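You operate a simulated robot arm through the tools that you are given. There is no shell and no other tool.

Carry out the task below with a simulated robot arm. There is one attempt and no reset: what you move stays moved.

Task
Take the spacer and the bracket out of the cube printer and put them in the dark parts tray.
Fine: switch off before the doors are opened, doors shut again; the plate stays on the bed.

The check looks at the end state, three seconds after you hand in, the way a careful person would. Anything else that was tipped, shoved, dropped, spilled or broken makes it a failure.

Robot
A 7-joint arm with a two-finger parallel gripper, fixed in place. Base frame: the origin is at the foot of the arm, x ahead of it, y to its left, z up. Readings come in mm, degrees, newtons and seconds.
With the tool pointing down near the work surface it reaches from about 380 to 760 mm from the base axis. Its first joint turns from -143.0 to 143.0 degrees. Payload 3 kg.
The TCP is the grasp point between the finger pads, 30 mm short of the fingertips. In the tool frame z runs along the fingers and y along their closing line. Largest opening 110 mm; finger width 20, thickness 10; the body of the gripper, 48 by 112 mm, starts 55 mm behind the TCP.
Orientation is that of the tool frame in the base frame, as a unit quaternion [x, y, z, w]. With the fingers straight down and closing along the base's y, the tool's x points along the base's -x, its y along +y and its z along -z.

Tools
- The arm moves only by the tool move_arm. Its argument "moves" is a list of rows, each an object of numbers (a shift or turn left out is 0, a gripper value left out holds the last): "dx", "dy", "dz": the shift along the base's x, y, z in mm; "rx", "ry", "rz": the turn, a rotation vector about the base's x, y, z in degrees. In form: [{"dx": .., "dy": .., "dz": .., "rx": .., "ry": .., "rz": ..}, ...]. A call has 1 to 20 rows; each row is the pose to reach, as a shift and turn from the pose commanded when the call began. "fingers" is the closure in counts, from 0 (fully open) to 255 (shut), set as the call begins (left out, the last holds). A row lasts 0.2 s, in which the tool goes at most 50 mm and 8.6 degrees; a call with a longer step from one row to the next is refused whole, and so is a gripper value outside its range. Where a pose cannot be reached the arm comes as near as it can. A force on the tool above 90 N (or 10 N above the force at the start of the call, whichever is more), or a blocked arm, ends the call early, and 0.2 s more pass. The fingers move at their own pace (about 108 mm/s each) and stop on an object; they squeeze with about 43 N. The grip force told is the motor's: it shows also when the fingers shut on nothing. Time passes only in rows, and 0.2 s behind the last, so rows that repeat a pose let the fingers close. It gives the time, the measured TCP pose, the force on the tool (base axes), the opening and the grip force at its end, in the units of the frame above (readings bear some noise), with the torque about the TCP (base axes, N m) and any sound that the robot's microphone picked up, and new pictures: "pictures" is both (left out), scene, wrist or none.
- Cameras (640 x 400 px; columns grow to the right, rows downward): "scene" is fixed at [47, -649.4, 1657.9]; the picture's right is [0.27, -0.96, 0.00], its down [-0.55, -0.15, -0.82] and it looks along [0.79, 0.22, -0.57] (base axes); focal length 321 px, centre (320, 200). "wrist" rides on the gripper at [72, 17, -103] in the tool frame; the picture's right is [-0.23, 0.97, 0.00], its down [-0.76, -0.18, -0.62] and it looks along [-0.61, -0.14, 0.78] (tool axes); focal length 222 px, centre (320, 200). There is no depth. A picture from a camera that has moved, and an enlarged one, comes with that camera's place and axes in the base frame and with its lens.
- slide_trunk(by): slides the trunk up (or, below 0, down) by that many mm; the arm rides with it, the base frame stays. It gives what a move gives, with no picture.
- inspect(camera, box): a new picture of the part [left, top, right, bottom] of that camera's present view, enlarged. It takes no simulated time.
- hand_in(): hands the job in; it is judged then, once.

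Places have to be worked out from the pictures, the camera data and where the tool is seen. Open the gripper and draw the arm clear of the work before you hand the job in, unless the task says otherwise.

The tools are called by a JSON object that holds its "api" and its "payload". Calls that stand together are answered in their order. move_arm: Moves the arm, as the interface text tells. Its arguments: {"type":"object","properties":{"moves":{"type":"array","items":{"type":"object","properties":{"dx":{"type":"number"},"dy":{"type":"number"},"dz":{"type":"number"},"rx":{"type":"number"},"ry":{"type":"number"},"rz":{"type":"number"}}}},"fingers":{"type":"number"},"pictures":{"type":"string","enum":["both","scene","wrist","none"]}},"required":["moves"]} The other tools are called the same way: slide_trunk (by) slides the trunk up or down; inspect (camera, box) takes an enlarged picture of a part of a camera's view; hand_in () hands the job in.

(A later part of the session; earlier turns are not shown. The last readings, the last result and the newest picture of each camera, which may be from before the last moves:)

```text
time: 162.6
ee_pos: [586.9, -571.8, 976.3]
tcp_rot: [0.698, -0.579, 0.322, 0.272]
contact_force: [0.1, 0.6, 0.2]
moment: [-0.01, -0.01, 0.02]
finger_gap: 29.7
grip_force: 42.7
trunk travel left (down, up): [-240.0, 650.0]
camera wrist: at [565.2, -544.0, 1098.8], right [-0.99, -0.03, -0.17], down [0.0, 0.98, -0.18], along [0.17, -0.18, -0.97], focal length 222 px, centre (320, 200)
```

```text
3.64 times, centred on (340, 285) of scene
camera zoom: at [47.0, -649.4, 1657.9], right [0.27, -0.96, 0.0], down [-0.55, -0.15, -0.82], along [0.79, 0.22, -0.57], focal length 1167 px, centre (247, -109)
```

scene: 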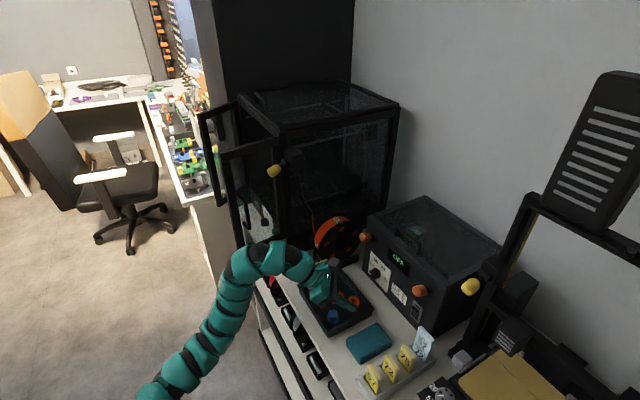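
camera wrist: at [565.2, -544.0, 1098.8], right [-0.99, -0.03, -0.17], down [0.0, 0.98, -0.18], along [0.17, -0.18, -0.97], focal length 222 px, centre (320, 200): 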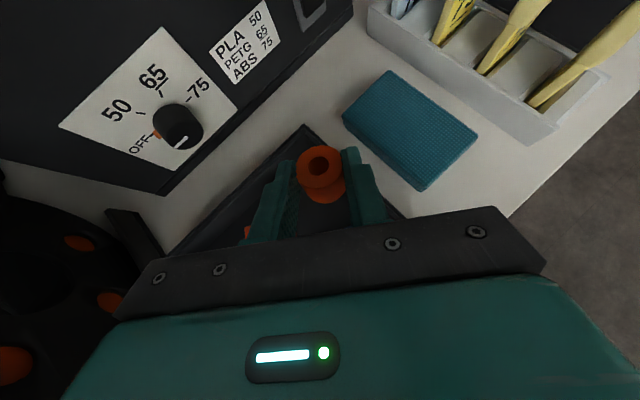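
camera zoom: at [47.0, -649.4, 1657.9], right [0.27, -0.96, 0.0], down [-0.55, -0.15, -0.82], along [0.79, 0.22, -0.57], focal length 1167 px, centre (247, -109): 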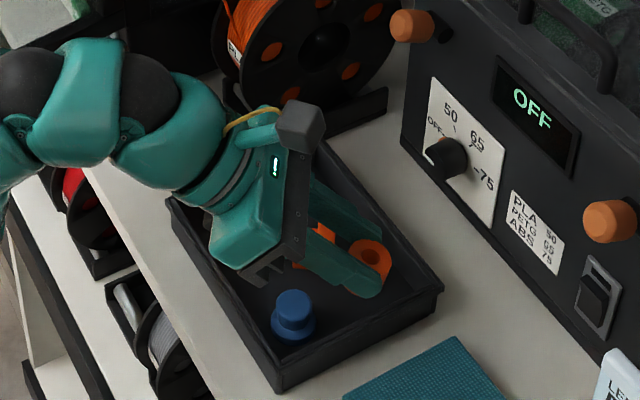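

Checking the finger tips against the tray's inner walls, the right tip would come too close to the right wall. I shift 20 mm toward +x, which keeps clearance to both walls and the bracket, then lower.

{"api": "move_arm", "payload": {"moves": [{"dx": 10, "dy": 0.5, "dz": 0}, {"dx": 19.6, "dy": 1, "dz": 0}, {"dx": 19.6, "dy": 1, "dz": -10}, {"dx": 19.6, "dy": 1, "dz": -18}, {"dx": 19.6, "dy": 1, "dz": -18}], "pictures": "wrist"}}

{"api": "inspect", "payload": {"camera": "wrist", "box": [200, 80, 440, 260]}}

{"api": "inspect", "payload": {"camera": "scene", "box": [290, 240, 390, 330]}}

```text
time: 163.8
ee_pos: [606.0, -570.5, 958.2]
tcp_rot: [0.698, -0.58, 0.321, 0.271]
contact_force: [-0.4, 0.3, 0.0]
moment: [0.0, -0.02, 0.03]
finger_gap: 29.6
grip_force: 43.3
trunk travel left (down, up): [-240.0, 650.0]
camera wrist: at [585.2, -543.1, 1080.5], right [-0.99, -0.03, -0.17], down [0.0, 0.98, -0.18], along [0.17, -0.18, -0.97], focal length 222 px, centre (320, 200)
```

wrist: 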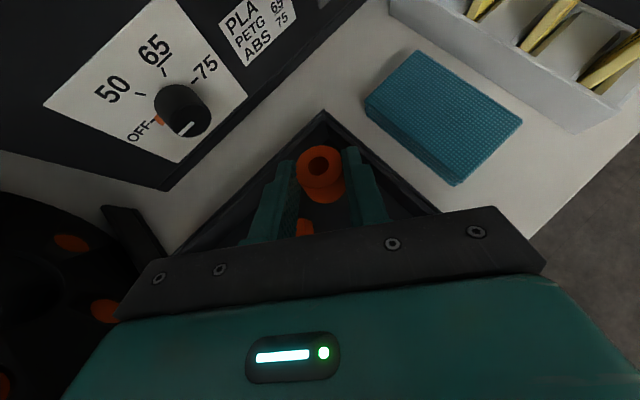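

```text
2.22 times, centred on (320, 170) of wrist
camera zoom: at [585.2, -543.1, 1080.5], right [-0.99, -0.03, -0.17], down [0.0, 0.98, -0.18], along [0.17, -0.18, -0.97], focal length 494 px, centre (320, 267)
```

zoom: 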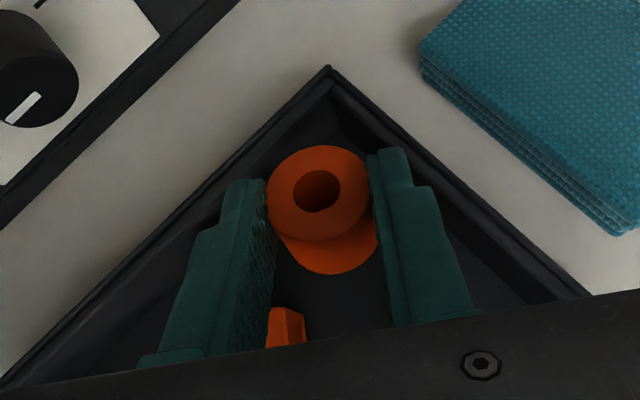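

```text
4.44 times, centred on (340, 285) of scene
camera zoom: at [47.0, -649.4, 1657.9], right [0.27, -0.96, 0.0], down [-0.55, -0.15, -0.82], along [0.79, 0.22, -0.57], focal length 1426 px, centre (231, -178)
```

zoom: 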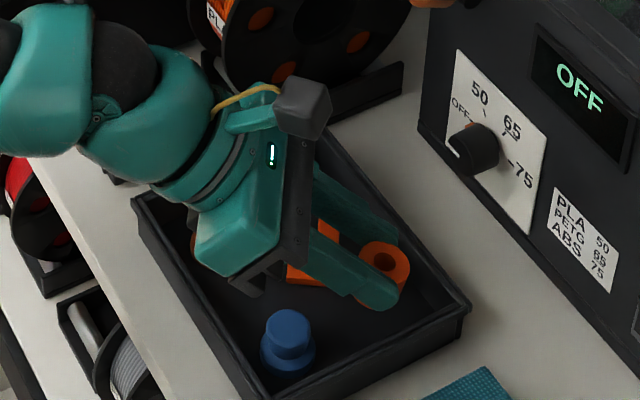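

Clearances look right: the bracket is under the gap behind the spacer, and the finger undersides pass above it. I lower slowly to the floor.

{"api": "move_arm", "payload": {"moves": [{"dz": -6}, {"dz": -11}, {"dz": -15}, {"dz": -18}, {"dz": -20}, {"dz": -20}], "pictures": "wrist"}}

{"api": "inspect", "payload": {"camera": "scene", "box": [290, 240, 390, 330]}}

```text
time: 165.2
ee_pos: [605.5, -569.3, 938.8]
tcp_rot: [0.698, -0.58, 0.321, 0.272]
contact_force: [-0.5, 0.2, 0.4]
moment: [0.02, 0.01, 0.0]
finger_gap: 29.1
grip_force: 42.8
trunk travel left (down, up): [-240.0, 650.0]
camera wrist: at [584.5, -542.5, 1060.4], right [-0.99, -0.03, -0.17], down [0.0, 0.98, -0.18], along [0.17, -0.18, -0.97], focal length 222 px, centre (320, 200)
```

wrist: 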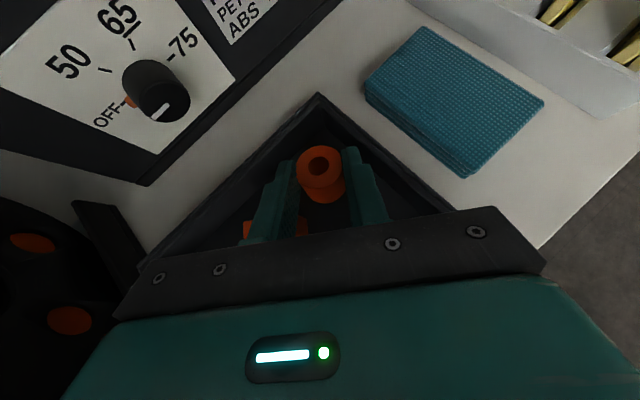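

```text
4.44 times, centred on (340, 285) of scene
camera zoom: at [47.0, -649.4, 1657.9], right [0.27, -0.96, 0.0], down [-0.55, -0.15, -0.82], along [0.79, 0.22, -0.57], focal length 1426 px, centre (231, -178)
```

zoom: 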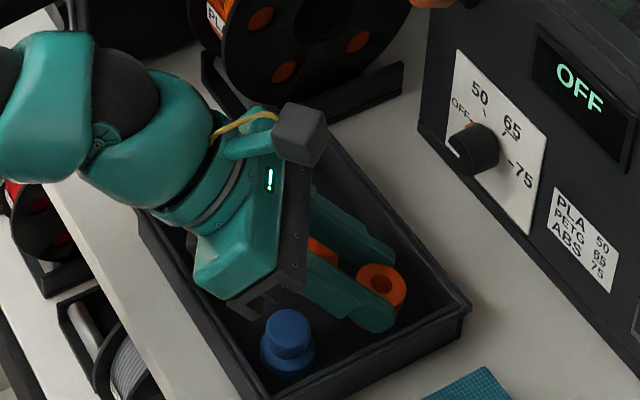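

No contact yet. I lower a few more millimetres in small steps.

{"api": "move_arm", "payload": {"moves": [{"dz": -1.5}, {"dz": -3}, {"dz": -4}, {"dz": -4}], "pictures": "none"}}

```text
time: 166.2
ee_pos: [606.3, -570.3, 934.5]
tcp_rot: [0.698, -0.579, 0.322, 0.272]
contact_force: [0.4, 0.8, -0.6]
moment: [-0.05, 0.0, -0.07]
finger_gap: 29.1
grip_force: 43.1
trunk travel left (down, up): [-240.0, 650.0]
```

Still free. Another 3 mm.

{"api": "move_arm", "payload": {"moves": [{"dz": -1.5}, {"dz": -3}, {"dz": -3}], "pictures": "wrist"}}

{"api": "inspect", "payload": {"camera": "scene", "box": [300, 250, 380, 330]}}

```text
time: 166.9
ee_pos: [605.2, -570.3, 933.6]
tcp_rot: [0.697, -0.579, 0.324, 0.272]
contact_force: [3.9, -3.2, 16.5]
moment: [-0.56, -0.23, 0.08]
finger_gap: 29.5
grip_force: 43.1
trunk travel left (down, up): [-240.0, 650.0]
camera wrist: at [583.9, -542.0, 1055.5], right [-0.98, -0.03, -0.17], down [0.0, 0.98, -0.18], along [0.17, -0.18, -0.97], focal length 222 px, centre (320, 200)
```

wrist: 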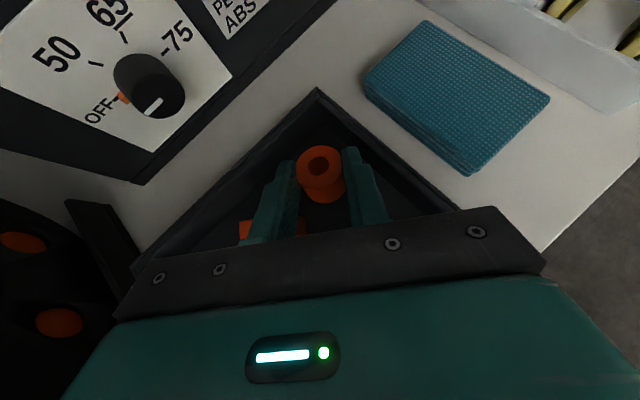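

```text
5.00 times, centred on (340, 290) of scene
camera zoom: at [47.0, -649.4, 1657.9], right [0.27, -0.96, 0.0], down [-0.55, -0.15, -0.82], along [0.79, 0.22, -0.57], focal length 1605 px, centre (220, -250)
```

zoom: 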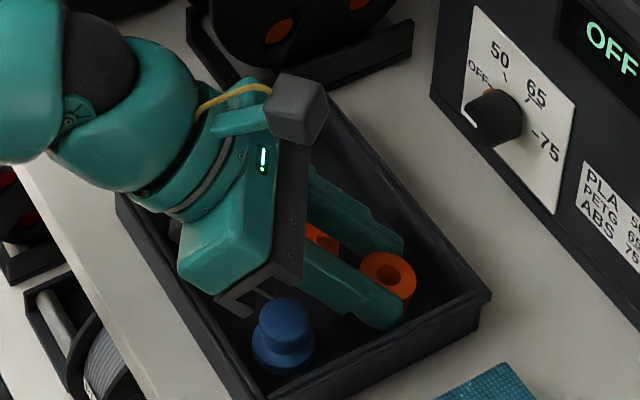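

The spacer's lower edge has touched the tray floor (16 N). I ease up 1 mm and open only to 36 mm to release it.

{"api": "move_arm", "payload": {"fingers": 171, "moves": [{"dz": 1}, {"dz": 1}, {"dz": 1}], "pictures": "wrist"}}

{"api": "inspect", "payload": {"camera": "wrist", "box": [200, 80, 440, 260]}}

```text
time: 167.8
ee_pos: [605.7, -570.8, 933.2]
tcp_rot: [0.697, -0.58, 0.321, 0.273]
contact_force: [-0.1, -0.7, 0.4]
moment: [-0.02, -0.01, 0.0]
finger_gap: 35.9
grip_force: 0.1
trunk travel left (down, up): [-240.0, 650.0]
camera wrist: at [584.9, -543.0, 1054.1], right [-0.99, -0.03, -0.17], down [0.0, 0.98, -0.18], along [0.17, -0.18, -0.97], focal length 222 px, centre (320, 200)
```

wrist: 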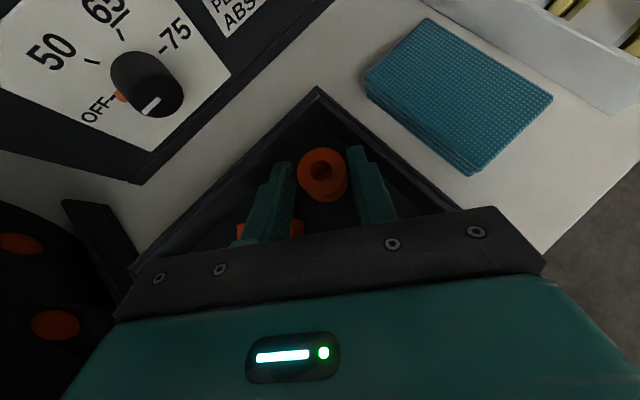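

```text
2.22 times, centred on (320, 170) of wrist
camera zoom: at [584.9, -543.0, 1054.1], right [-0.99, -0.03, -0.17], down [0.0, 0.98, -0.18], along [0.17, -0.18, -0.97], focal length 494 px, centre (320, 267)
```

zoom: 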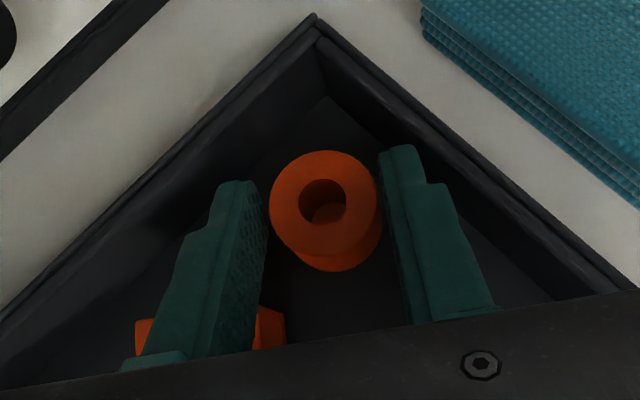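

Released cleanly, the spacer stands upright with 3 mm clearance on each side. I lift straight up.

{"api": "move_arm", "payload": {"moves": [{"dz": 6}, {"dz": 14}, {"dz": 26}, {"dz": 42}, {"dz": 60}, {"dz": 80}]}}

{"api": "inspect", "payload": {"camera": "wrist", "box": [160, 60, 440, 260]}}

{"api": "inspect", "payload": {"camera": "scene", "box": [285, 250, 385, 345]}}

```text
time: 169.2
ee_pos: [607.8, -569.8, 1013.7]
tcp_rot: [0.698, -0.58, 0.321, 0.272]
contact_force: [-0.3, 0.6, 0.2]
moment: [-0.03, 0.03, -0.01]
finger_gap: 36.2
grip_force: 0.2
trunk travel left (down, up): [-240.0, 650.0]
camera wrist: at [585.9, -542.3, 1135.1], right [-0.99, -0.03, -0.17], down [0.0, 0.98, -0.18], along [0.17, -0.18, -0.97], focal length 222 px, centre (320, 200)
```

scene: 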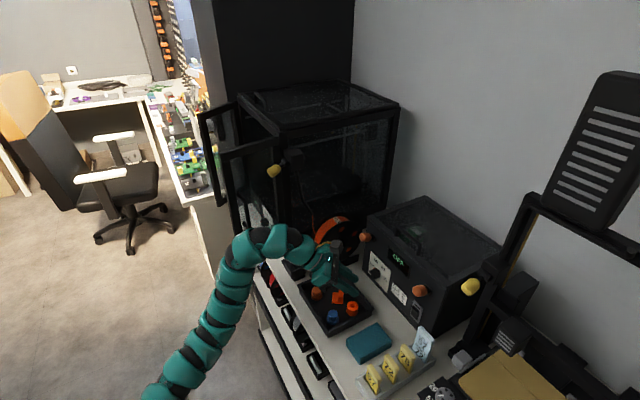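
wrist: 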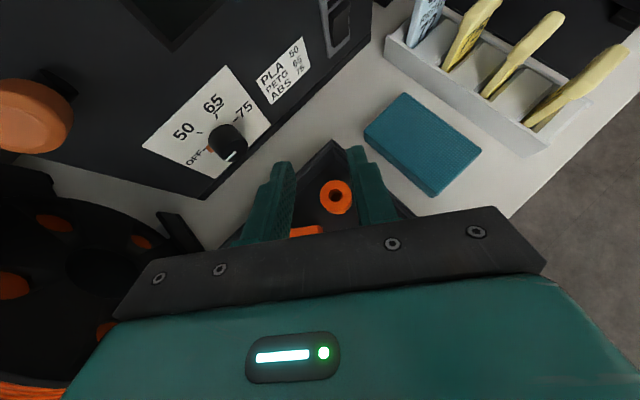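

```text
2.00 times, centred on (300, 160) of wrist
camera zoom: at [585.9, -542.3, 1135.1], right [-0.99, -0.03, -0.17], down [0.0, 0.98, -0.18], along [0.17, -0.18, -0.97], focal length 444 px, centre (360, 280)
```

zoom: 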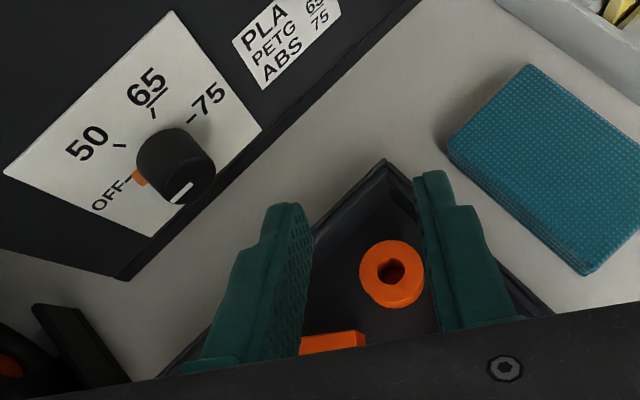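

```text
4.21 times, centred on (335, 298) of scene
camera zoom: at [47.0, -649.4, 1657.9], right [0.27, -0.96, 0.0], down [-0.55, -0.15, -0.82], along [0.79, 0.22, -0.57], focal length 1351 px, centre (257, -210)
```

zoom: 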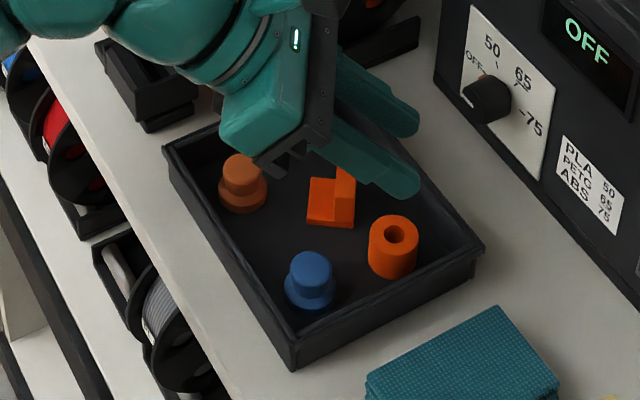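

Both parts are in the tray with the two original ones undisturbed. Now the doors. I'm on the outer side of the right door, so I go up to z≈1255 (above its handle) and around to push it closed from outside. First I close the fingers and stage the height.

{"api": "move_arm", "payload": {"fingers": 255, "moves": [{"dz": 30}, {"dz": 60}, {"dz": 90}, {"dz": 90}], "pictures": "none"}}

{"api": "slide_trunk", "payload": {"by": 150}}

{"api": "move_arm", "payload": {"moves": [{"dx": -8, "dy": 27, "dz": 2}, {"dx": -16, "dy": 54, "dz": 4}, {"dx": -25, "dy": 81, "dz": 6}, {"dx": -34, "dy": 108, "dz": 6}, {"dx": -44, "dy": 138, "dz": 6}, {"dx": -54, "dy": 168, "dz": 6}, {"dx": -64, "dy": 198, "dz": 6}, {"dx": -74, "dy": 228, "dz": 6}, {"dx": -80, "dy": 255, "dz": 6}, {"dx": -80, "dy": 255, "dz": 6}]}}

```text
time: 170.2
ee_pos: [605.7, -569.3, 1026.7]
tcp_rot: [0.697, -0.579, 0.323, 0.272]
contact_force: [-0.3, 0.4, 0.2]
moment: [0.0, -0.03, 0.06]
finger_gap: 0.1
grip_force: 38.0
out of reach, approached as far as the arm can: row 1, 2, 3, 4
trunk travel left (down, up): [-240.0, 650.0]
```

```text
time: 171.9
ee_pos: [603.8, -568.9, 1175.6]
tcp_rot: [0.698, -0.579, 0.323, 0.272]
contact_force: [-0.3, 0.0, 0.3]
moment: [0.01, -0.02, -0.01]
finger_gap: 0.0
grip_force: 38.4
trunk travel left (down, up): [-390.0, 500.0]
```

```text
time: 174.1
ee_pos: [535.6, -308.0, 1170.1]
tcp_rot: [0.695, -0.581, 0.324, 0.274]
contact_force: [0.4, 0.1, -0.3]
moment: [0.02, 0.02, -0.04]
finger_gap: 0.3
grip_force: 36.7
out of reach, approached as far as the arm can: row 3, 4, 5, 6, 7, 8, 9, 10
trunk travel left (down, up): [-390.0, 500.0]
camera wrist: at [513.6, -279.6, 1291.9], right [-0.98, -0.03, -0.17], down [0.0, 0.98, -0.19], along [0.17, -0.18, -0.97], focal length 222 px, centre (320, 200)
```

scene: 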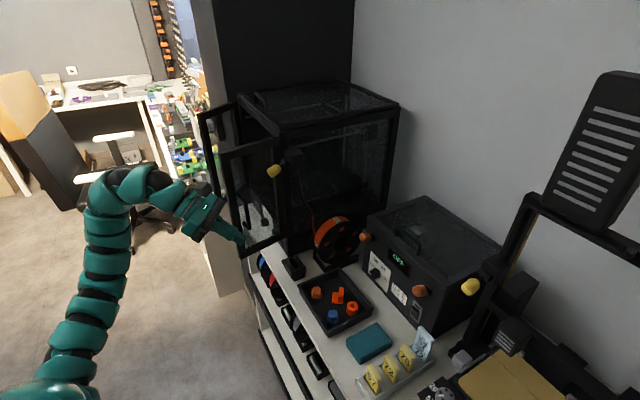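
wrist: 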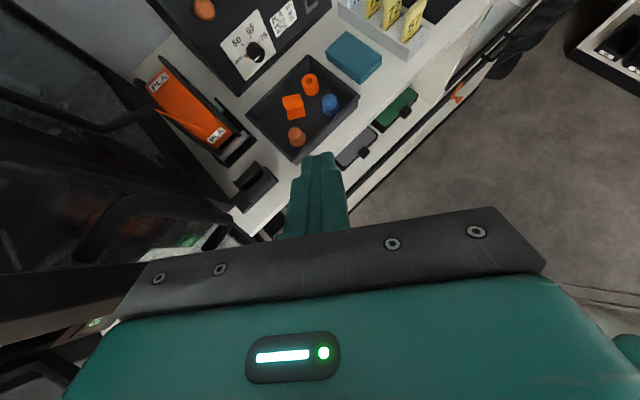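

I'm now beside the door's outer side. I raise the trunk 90 mm so the fingers are above the handle's top end.

{"api": "slide_trunk", "payload": {"by": 90}}

{"api": "move_arm", "payload": {"moves": [{"dx": 0}]}}

{"api": "inspect", "payload": {"camera": "scene", "box": [150, 100, 310, 270]}}

```text
time: 175.3
ee_pos: [536.1, -308.1, 1259.3]
tcp_rot: [0.695, -0.58, 0.324, 0.274]
contact_force: [0.1, -0.4, -0.7]
moment: [0.02, 0.02, -0.03]
finger_gap: 0.1
grip_force: 37.3
trunk travel left (down, up): [-480.0, 410.0]
```

```text
time: 175.8
ee_pos: [534.8, -308.6, 1260.0]
tcp_rot: [0.695, -0.58, 0.324, 0.274]
contact_force: [-0.7, 0.0, 0.2]
moment: [-0.04, -0.01, -0.01]
finger_gap: 0.0
grip_force: 37.7
trunk travel left (down, up): [-480.0, 410.0]
camera wrist: at [513.7, -279.9, 1381.8], right [-0.98, -0.03, -0.17], down [0.0, 0.98, -0.19], along [0.17, -0.18, -0.97], focal length 222 px, centre (320, 200)
```

scene: 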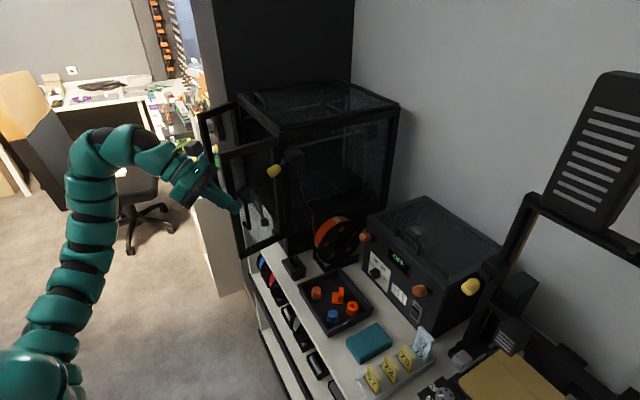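
wrist: 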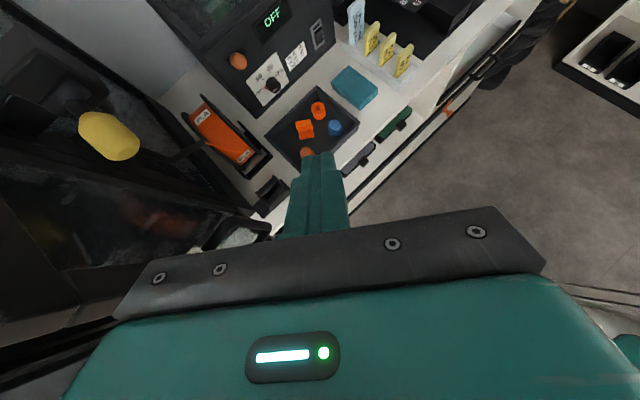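

```text
2.35 times, centred on (230, 185) of scene
camera zoom: at [47.0, -649.4, 1657.9], right [0.27, -0.96, 0.0], down [-0.55, -0.15, -0.82], along [0.79, 0.22, -0.57], focal length 755 px, centre (532, 235)
```

zoom: 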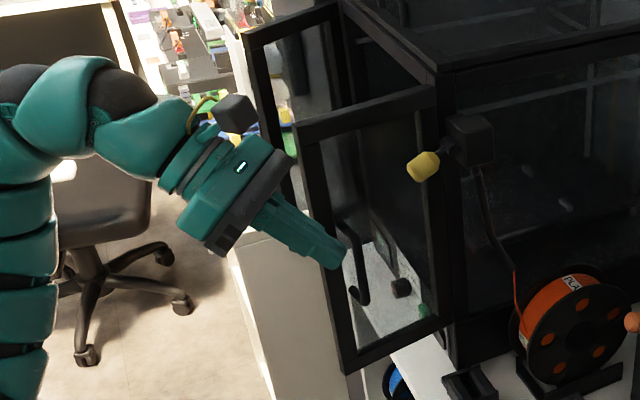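

I note a yellow knob on the printer's side at about (690, -350, 1260), to be avoided. The fingers are above the door handle; I approach the door's free edge from the outside.

{"api": "move_arm", "payload": {"moves": [{"dx": 5, "dy": 18}, {"dx": 15, "dy": 36}, {"dx": 28, "dy": 54}, {"dx": 44, "dy": 70}, {"dx": 60, "dy": 83}, {"dx": 60, "dy": 83}]}}

{"api": "inspect", "payload": {"camera": "scene", "box": [150, 100, 310, 270]}}

```text
time: 177.2
ee_pos: [589.2, -231.3, 1243.9]
tcp_rot: [0.695, -0.579, 0.327, 0.275]
contact_force: [0.1, 0.3, 0.1]
moment: [0.02, -0.02, 0.01]
finger_gap: 0.0
grip_force: 38.0
out of reach, approached as far as the arm can: row 4, 5, 6
trunk travel left (down, up): [-480.0, 410.0]
camera wrist: at [568.3, -201.5, 1364.2], right [-0.98, -0.03, -0.17], down [0.0, 0.98, -0.19], along [0.18, -0.19, -0.97], focal length 222 px, centre (320, 200)
```

scene: 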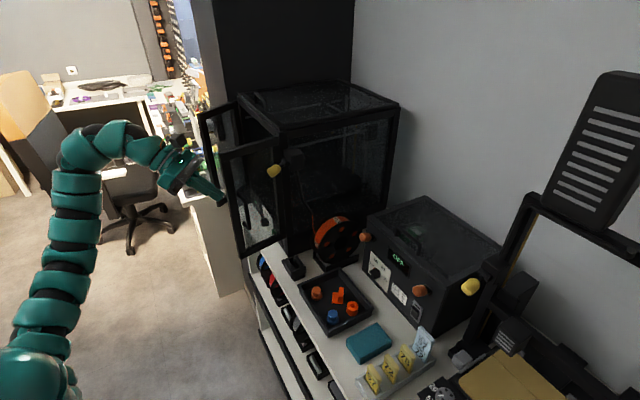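
wrist: 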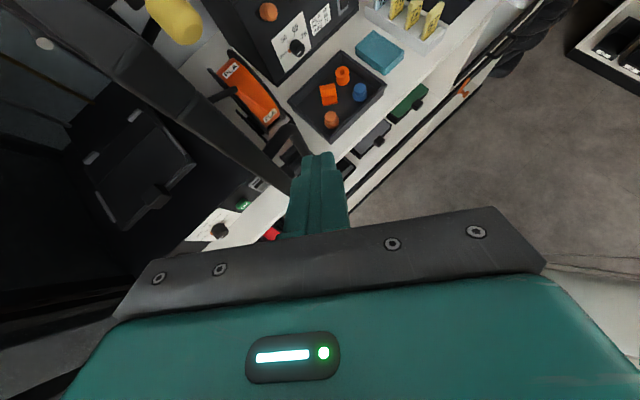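

```text
2.35 times, centred on (230, 185) of scene
camera zoom: at [47.0, -649.4, 1657.9], right [0.27, -0.96, 0.0], down [-0.55, -0.15, -0.82], along [0.79, 0.22, -0.57], focal length 755 px, centre (532, 235)
```

zoom: 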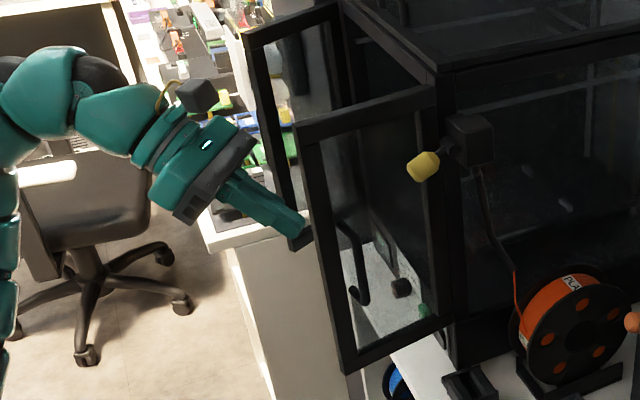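

The fingertips are next to the door's free edge on its outer side. I zoom in to see exactly where the edge is.

{"api": "inspect", "payload": {"camera": "wrist", "box": [0, 0, 360, 260]}}

```text
1.54 times, centred on (180, 130) of wrist
camera zoom: at [568.3, -201.5, 1364.2], right [-0.98, -0.03, -0.17], down [0.0, 0.98, -0.19], along [0.18, -0.19, -0.97], focal length 342 px, centre (535, 308)
```

zoom: 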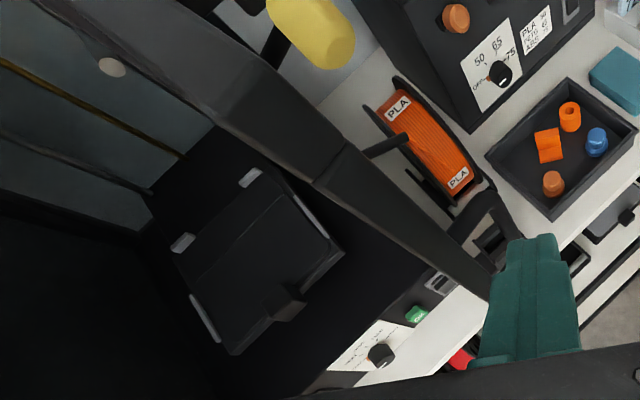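

I can now identify the door's free corner near (618–650, -236) just left of the fingers, so the door stands at about 100°. I turn the heading to -60°, which suits the whole closing sweep, staying just clear of the door.

{"api": "move_arm", "payload": {"moves": [{"dx": -6, "dy": 2, "dz": 4, "rz": 6}, {"dx": -8, "dy": 2, "dz": 8, "rz": 13}, {"dx": -8, "dy": 0, "dz": 12, "rz": 20}, {"dx": -8, "dy": 0, "dz": 12, "rz": 20}]}}

{"api": "inspect", "payload": {"camera": "wrist", "box": [60, 0, 380, 240]}}

```text
time: 178.2
ee_pos: [595.4, -218.7, 1241.3]
tcp_rot: [0.785, -0.451, 0.368, 0.213]
contact_force: [-0.5, -1.4, -0.3]
moment: [-0.01, 0.0, 0.0]
finger_gap: 0.3
grip_force: 38.1
out of reach, approached as far as the arm can: row 3, 4
trunk travel left (down, up): [-480.0, 410.0]
camera wrist: at [565.0, -199.2, 1363.0], right [-0.92, -0.36, -0.17], down [-0.33, 0.92, -0.19], along [0.23, -0.12, -0.97], focal length 222 px, centre (320, 200)
```

scene: 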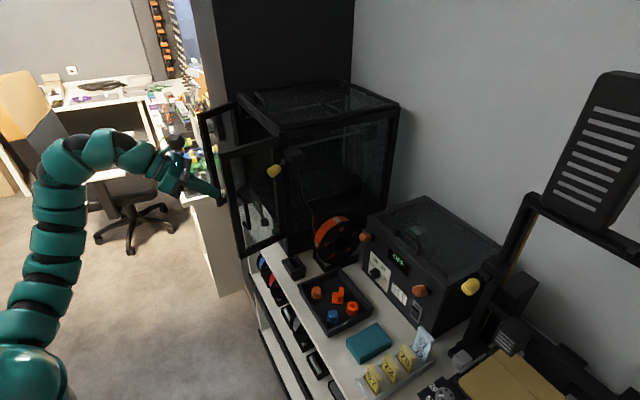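
wrist: 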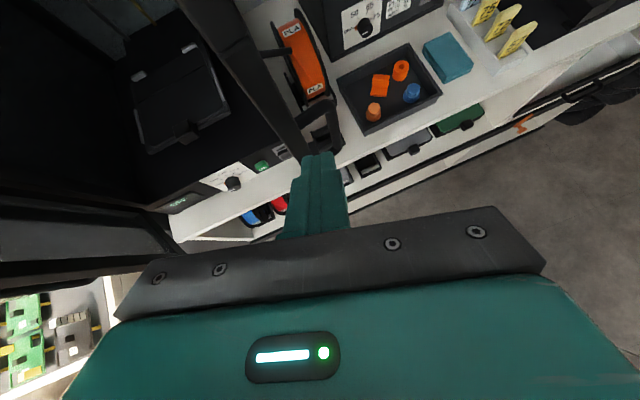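

```text
1.67 times, centred on (220, 120) of wrist
camera zoom: at [565.0, -199.2, 1363.0], right [-0.92, -0.36, -0.17], down [-0.33, 0.92, -0.19], along [0.23, -0.12, -0.97], focal length 370 px, centre (487, 333)
```

zoom: 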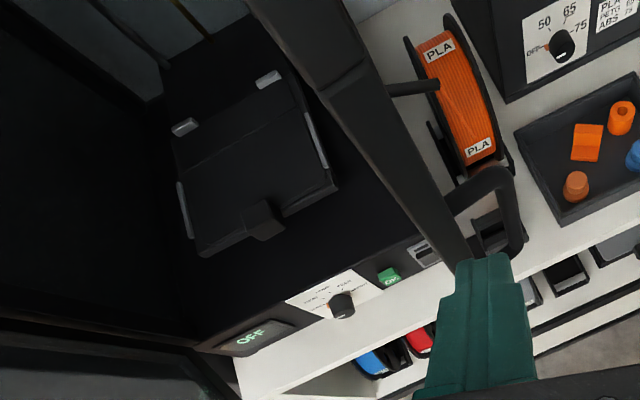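

The tip is just at the door's free corner. I step a little outward, raise the trunk 15 mm for clearance over the handle, then slide the finger alongside the door's outer face.

{"api": "move_arm", "payload": {"moves": [{"dx": -5, "dy": -5}, {"dx": -10, "dy": -10}, {"dx": -10, "dy": -10}], "pictures": "none"}}

{"api": "slide_trunk", "payload": {"by": 15}}

{"api": "move_arm", "payload": {"moves": [{"dx": 5.5, "dy": -5.8}, {"dx": 11, "dy": -11.5}, {"dx": 16.7, "dy": -17.2}, {"dx": 16.7, "dy": -17.2}], "pictures": "both"}}

```text
time: 178.9
ee_pos: [593.5, -220.1, 1235.5]
tcp_rot: [0.785, -0.452, 0.367, 0.212]
contact_force: [0.7, -0.6, 0.1]
moment: [-0.03, 0.01, -0.02]
finger_gap: 0.0
grip_force: 37.8
out of reach, approached as far as the arm can: row 1, 2, 3
trunk travel left (down, up): [-480.0, 410.0]
```

```text
time: 179.6
ee_pos: [593.7, -220.3, 1251.9]
tcp_rot: [0.785, -0.452, 0.367, 0.212]
contact_force: [0.3, -0.1, -0.7]
moment: [0.0, 0.03, 0.0]
finger_gap: 0.0
grip_force: 37.6
trunk travel left (down, up): [-495.0, 395.0]
```

```text
time: 180.6
ee_pos: [599.6, -231.8, 1251.6]
tcp_rot: [0.786, -0.455, 0.361, 0.213]
contact_force: [-48.2, 34.5, -9.2]
moment: [0.62, 0.8, -0.22]
finger_gap: 0.0
grip_force: 37.7
trunk travel left (down, up): [-495.0, 395.0]
stopped in row 4: the force on the tool passed its limit at 94 N (the readings are from after the stop); the commanded pose is now the measured one
camera wrist: at [571.7, -213.7, 1374.6], right [-0.92, -0.36, -0.17], down [-0.33, 0.93, -0.18], along [0.22, -0.11, -0.97], focal length 222 px, centre (320, 200)
```

scene: 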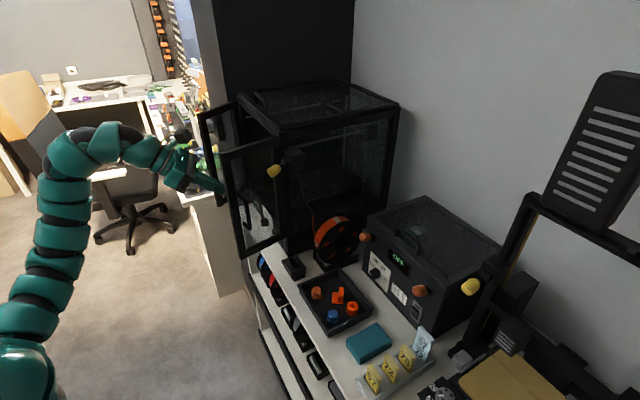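
wrist: 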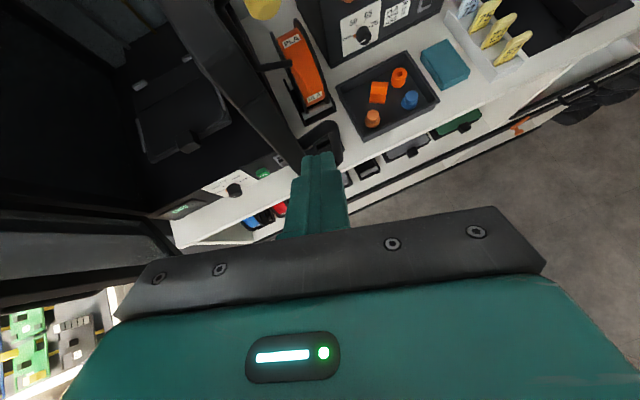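

That contact was the tip against the door's end face, because the arm couldn't step outward with this heading. I back off and return to the -80° heading, with which I can get on the outer side.

{"api": "move_arm", "payload": {"moves": [{"dx": -7, "dy": 7}, {"dx": -14, "dy": 13, "rz": -4}, {"dx": -18, "dy": 8, "rz": -11}, {"dx": -20, "dy": 2, "rz": -19}, {"dx": -20, "dy": -6, "rz": -19}], "pictures": "none"}}

{"api": "inspect", "payload": {"camera": "wrist", "box": [60, 0, 380, 240]}}

```text
time: 181.8
ee_pos: [589.1, -245.3, 1249.3]
tcp_rot: [0.7, -0.578, 0.321, 0.269]
contact_force: [-0.4, 0.1, 0.0]
moment: [0.01, 0.01, -0.01]
finger_gap: 0.0
grip_force: 37.9
trunk travel left (down, up): [-495.0, 395.0]
```

```text
1.67 times, centred on (220, 120) of wrist
camera zoom: at [567.7, -218.2, 1371.9], right [-0.99, -0.04, -0.17], down [-0.01, 0.98, -0.18], along [0.17, -0.17, -0.97], focal length 370 px, centre (487, 333)
```

zoom: 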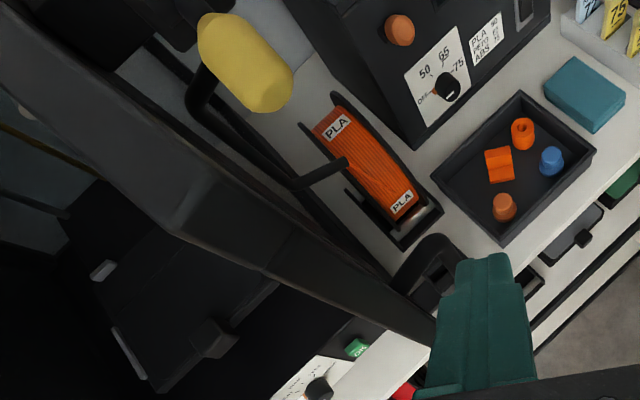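

I'm now clearly on the door's outer side with no limits. I raise 10 mm more over the handle and slide the finger deeper alongside the door.

{"api": "slide_trunk", "payload": {"by": 10}}

{"api": "move_arm", "payload": {"moves": [{"dx": 8, "dy": -8.4}, {"dx": 16, "dy": -16.8}, {"dx": 24.3, "dy": -25.2}, {"dx": 24.3, "dy": -25.2}], "pictures": "none"}}

{"api": "inspect", "payload": {"camera": "wrist", "box": [60, 0, 380, 240]}}

```text
time: 182.3
ee_pos: [588.8, -245.1, 1259.4]
tcp_rot: [0.7, -0.578, 0.321, 0.27]
contact_force: [-0.1, 0.8, 0.1]
moment: [-0.02, 0.02, -0.01]
finger_gap: 0.2
grip_force: 38.2
trunk travel left (down, up): [-505.0, 385.0]
```

```text
time: 183.3
ee_pos: [612.3, -271.3, 1260.2]
tcp_rot: [0.7, -0.577, 0.321, 0.27]
contact_force: [-2.2, 1.2, -0.4]
moment: [-0.05, -0.02, 0.08]
finger_gap: 0.1
grip_force: 38.1
trunk travel left (down, up): [-505.0, 385.0]
```

```text
1.67 times, centred on (220, 120) of wrist
camera zoom: at [591.0, -243.4, 1382.1], right [-0.99, -0.04, -0.17], down [-0.01, 0.98, -0.18], along [0.17, -0.17, -0.97], focal length 370 px, centre (487, 333)
```

zoom: 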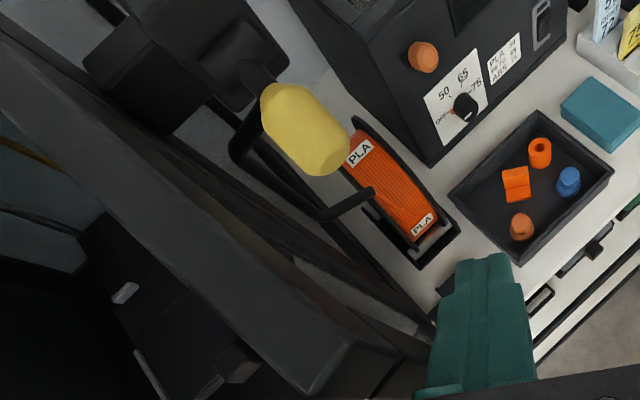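

The finger now lies along the door's outer face. I push the door along its closing arc, gradually turning the heading, to about 60°.

{"api": "move_arm", "payload": {"moves": [{"dx": 5.7, "dy": 5.6}, {"dx": 14.9, "dy": 16.8}, {"dx": 24.6, "dy": 27.4}, {"dx": 35.4, "dy": 36.9, "rz": 2}, {"dx": 47, "dy": 45.5, "rz": 5}, {"dx": 59.2, "dy": 53, "rz": 8}, {"dx": 72.1, "dy": 59.4, "rz": 11}, {"dx": 85.5, "dy": 64.7, "rz": 14}, {"dx": 99.2, "dy": 68.8, "rz": 17}]}}

{"api": "inspect", "payload": {"camera": "wrist", "box": [60, 0, 380, 240]}}

```text
time: 185.3
ee_pos: [714.0, -201.2, 1260.7]
tcp_rot: [0.778, -0.467, 0.358, 0.219]
contact_force: [0.0, 0.0, -0.2]
moment: [-0.04, 0.03, -0.01]
finger_gap: 0.2
grip_force: 38.0
out of reach, approached as far as the arm can: row 3, 4, 5
trunk travel left (down, up): [-505.0, 385.0]
camera wrist: at [684.9, -181.9, 1381.8], right [-0.93, -0.33, -0.17], down [-0.3, 0.94, -0.18], along [0.21, -0.12, -0.97], focal length 222 px, centre (320, 200)
```

scene: 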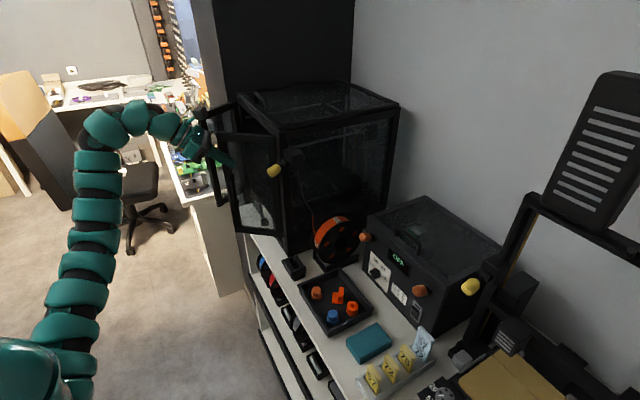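
wrist: 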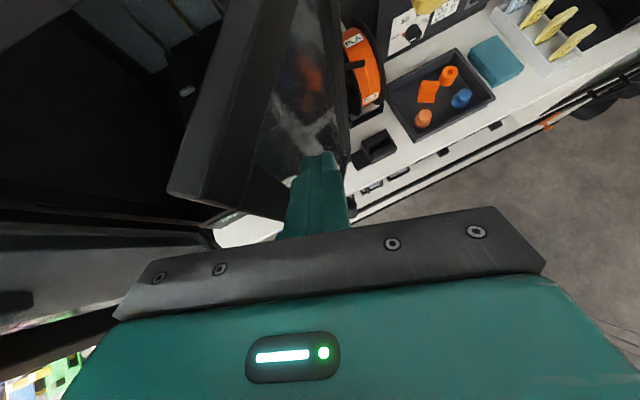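

```text
1.67 times, centred on (220, 120) of wrist
camera zoom: at [684.9, -181.9, 1381.8], right [-0.93, -0.33, -0.17], down [-0.3, 0.94, -0.18], along [0.21, -0.12, -0.97], focal length 370 px, centre (487, 333)
```

zoom: 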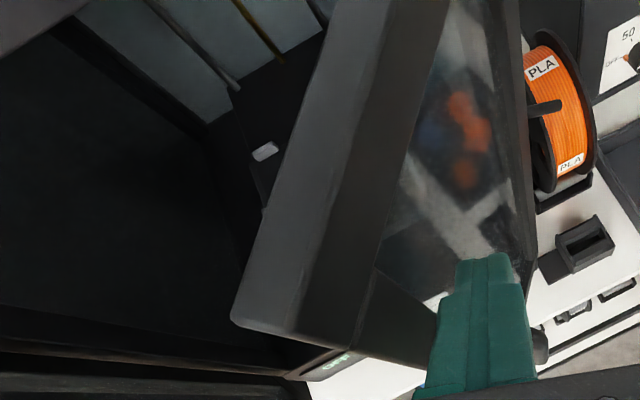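

The door is following and now at about 55°. I continue, sliding the contact out to the door's edge frame, to about 15°.

{"api": "move_arm", "payload": {"moves": [{"dx": 10, "dy": 15}, {"dx": 20.9, "dy": 30.7}, {"dx": 34, "dy": 29.5}, {"dx": 46.5, "dy": 28}, {"dx": 59, "dy": 24.5}, {"dx": 71.4, "dy": 20.8}, {"dx": 83, "dy": 15.5}, {"dx": 94.6, "dy": 9.6}]}}

{"api": "inspect", "payload": {"camera": "wrist", "box": [60, 0, 380, 240]}}

```text
time: 187.1
ee_pos: [754.4, -180.2, 1235.7]
tcp_rot: [0.778, -0.468, 0.358, 0.219]
contact_force: [-0.2, -0.1, 0.0]
moment: [0.02, -0.01, -0.01]
finger_gap: 0.1
grip_force: 37.5
out of reach, approached as far as the arm can: row 1, 2, 3, 4, 5, 6, 7, 8
trunk travel left (down, up): [-505.0, 385.0]
camera wrist: at [725.8, -160.7, 1357.0], right [-0.93, -0.32, -0.17], down [-0.3, 0.94, -0.18], along [0.21, -0.12, -0.97], focal length 222 px, centre (320, 200)
```

scene: 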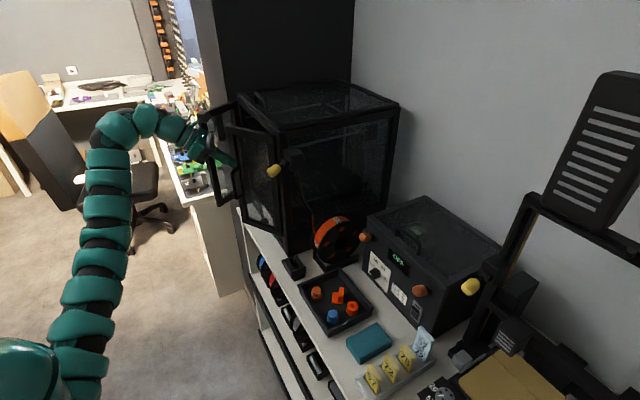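
wrist: 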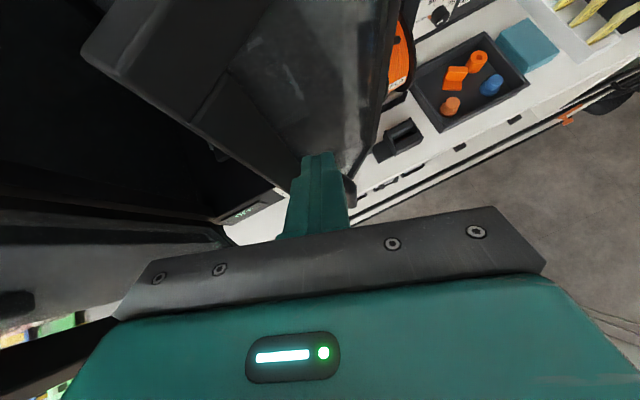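

```text
1.67 times, centred on (220, 120) of wrist
camera zoom: at [725.8, -160.7, 1357.0], right [-0.93, -0.32, -0.17], down [-0.3, 0.94, -0.18], along [0.21, -0.12, -0.97], focal length 370 px, centre (487, 333)
```

zoom: 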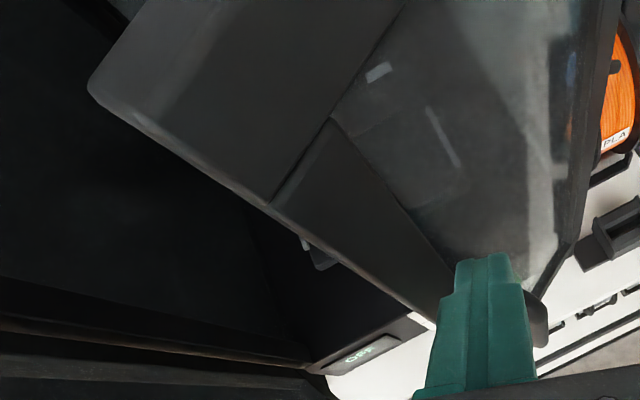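

The door is down to about 38°, but the arm is at a limit and sagging toward the handle's height. I retreat from the door, raise, and switch to the front-facing pose (heading -46°, pitch 18°) that worked well earlier.

{"api": "move_arm", "payload": {"moves": [{"dx": -8, "dy": 9, "dz": 8}, {"dx": -18, "dy": 20, "dz": 16}, {"dx": -28, "dy": 31, "dz": 20, "rx": -3.6, "ry": -2.6, "rz": 3.2}, {"dx": -38, "dy": 42, "dz": 20, "rx": -7.2, "ry": -5.2, "rz": 6.3}, {"dx": -44, "dy": 50, "dz": 20, "rx": -10.8, "ry": -7.8, "rz": 9.5}, {"dx": -48, "dy": 55, "dz": 20, "rx": -14.4, "ry": -10.4, "rz": 12.7}, {"dx": -48, "dy": 55, "dz": 20, "rx": -17.9, "ry": -13, "rz": 15.8}, {"dx": -48, "dy": 55, "dz": 20, "rx": -17.9, "ry": -13, "rz": 15.8}]}}

```text
time: 188.9
ee_pos: [704.4, -124.2, 1257.0]
tcp_rot: [0.746, -0.317, 0.538, 0.232]
contact_force: [-0.5, -1.2, 0.1]
moment: [-0.01, -0.03, 0.0]
finger_gap: 0.2
grip_force: 37.8
out of reach, approached as far as the arm can: row 1, 2
trunk travel left (down, up): [-505.0, 385.0]
camera wrist: at [641.5, -81.9, 1358.2], right [-0.75, -0.62, -0.21], down [-0.45, 0.72, -0.53], along [0.48, -0.3, -0.82], focal length 222 px, centre (320, 200)
```

scene: 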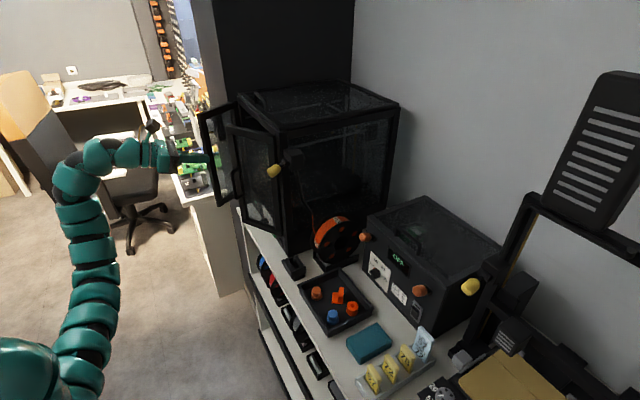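
wrist: 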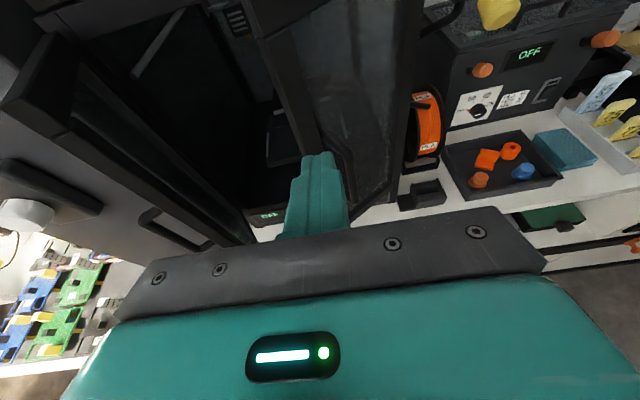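

The arm reaches this pose freely. Now I push with the fingertips on the door's edge frame, straight toward the printer, following the door down to about 10°.

{"api": "move_arm", "payload": {"moves": [{"dx": 14, "dy": -10}, {"dx": 28, "dy": -20}, {"dx": 41.9, "dy": -29.8}, {"dx": 54, "dy": -35.3}, {"dx": 66.4, "dy": -40.8}, {"dx": 79, "dy": -46.3}, {"dx": 91, "dy": -51.8}, {"dx": 102, "dy": -58.7}, {"dx": 112.7, "dy": -65.6}]}}

{"api": "inspect", "payload": {"camera": "wrist", "box": [160, 0, 480, 220]}}

```text
time: 190.9
ee_pos: [817.6, -189.2, 1257.2]
tcp_rot: [0.745, -0.318, 0.538, 0.232]
contact_force: [0.0, 0.0, -0.3]
moment: [0.01, 0.01, -0.01]
finger_gap: 0.0
grip_force: 37.8
trunk travel left (down, up): [-505.0, 385.0]
camera wrist: at [753.7, -146.9, 1357.8], right [-0.75, -0.62, -0.21], down [-0.45, 0.72, -0.53], along [0.48, -0.3, -0.82], focal length 222 px, centre (320, 200)
```

scene: 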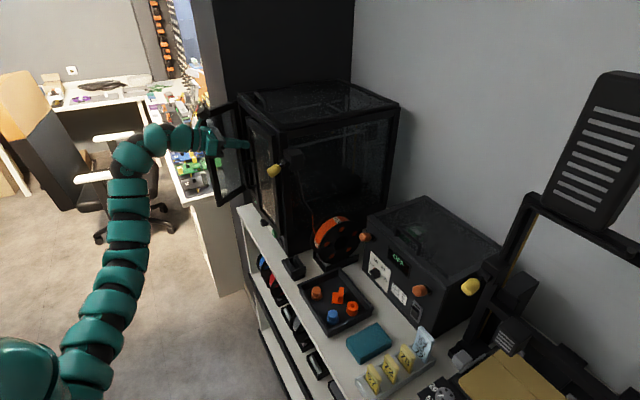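
wrist: 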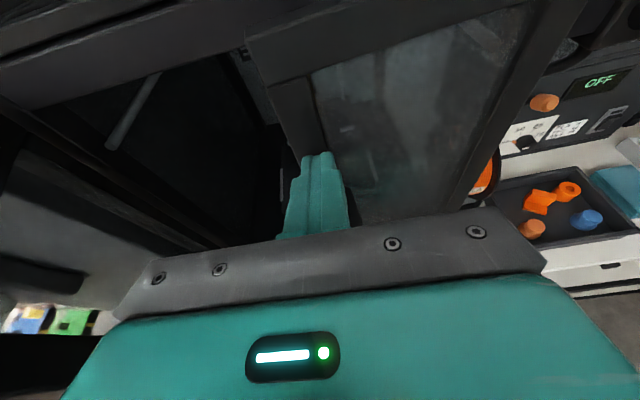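

```text
1.82 times, centred on (320, 110) of wrist
camera zoom: at [753.7, -146.9, 1357.8], right [-0.75, -0.62, -0.21], down [-0.45, 0.72, -0.53], along [0.48, -0.3, -0.82], focal length 404 px, centre (320, 364)
```

zoom: 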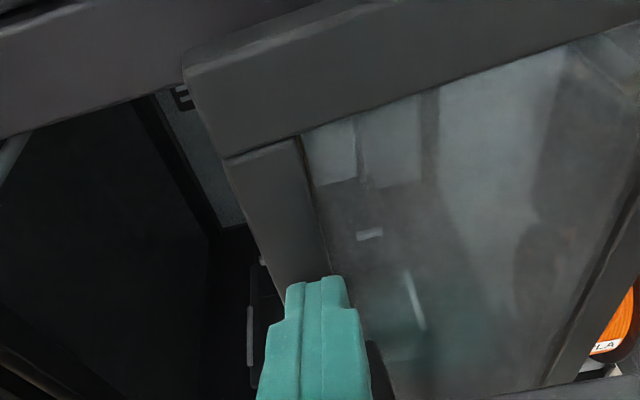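

The door is at about 10°. I push it the rest of the way in small steps.

{"api": "move_arm", "payload": {"moves": [{"dx": 5.5, "dy": -4.2}, {"dx": 11, "dy": -8.4}, {"dx": 16.1, "dy": -12.3}, {"dx": 20, "dy": -16}], "pictures": "wrist"}}

{"api": "inspect", "payload": {"camera": "wrist", "box": [160, 0, 480, 220]}}

```text
time: 191.9
ee_pos: [831.5, -199.0, 1259.5]
tcp_rot: [0.746, -0.316, 0.539, 0.231]
contact_force: [-43.0, 26.9, -16.0]
moment: [0.47, 0.27, -0.33]
finger_gap: 0.1
grip_force: 38.0
trunk travel left (down, up): [-505.0, 385.0]
camera wrist: at [768.5, -155.9, 1359.7], right [-0.75, -0.63, -0.21], down [-0.45, 0.72, -0.53], along [0.48, -0.3, -0.82], focal length 222 px, centre (320, 200)
```

wrist: 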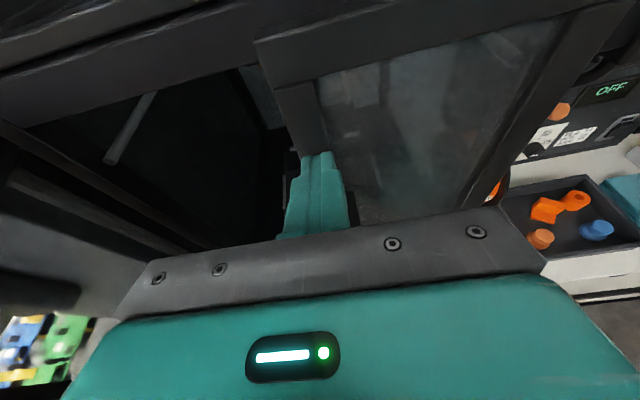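

```text
1.82 times, centred on (320, 110) of wrist
camera zoom: at [768.5, -155.9, 1359.7], right [-0.75, -0.63, -0.21], down [-0.45, 0.72, -0.53], along [0.48, -0.3, -0.82], focal length 404 px, centre (320, 364)
```

zoom: 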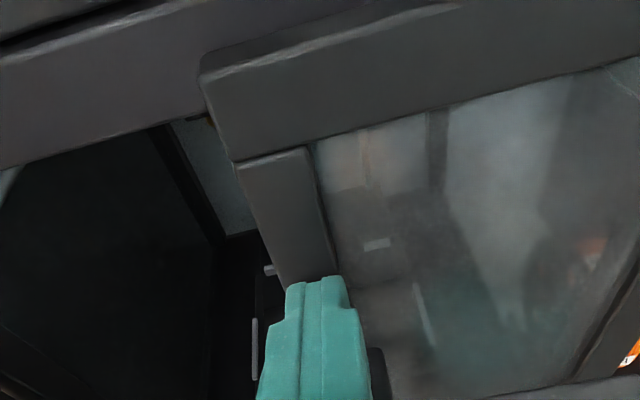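

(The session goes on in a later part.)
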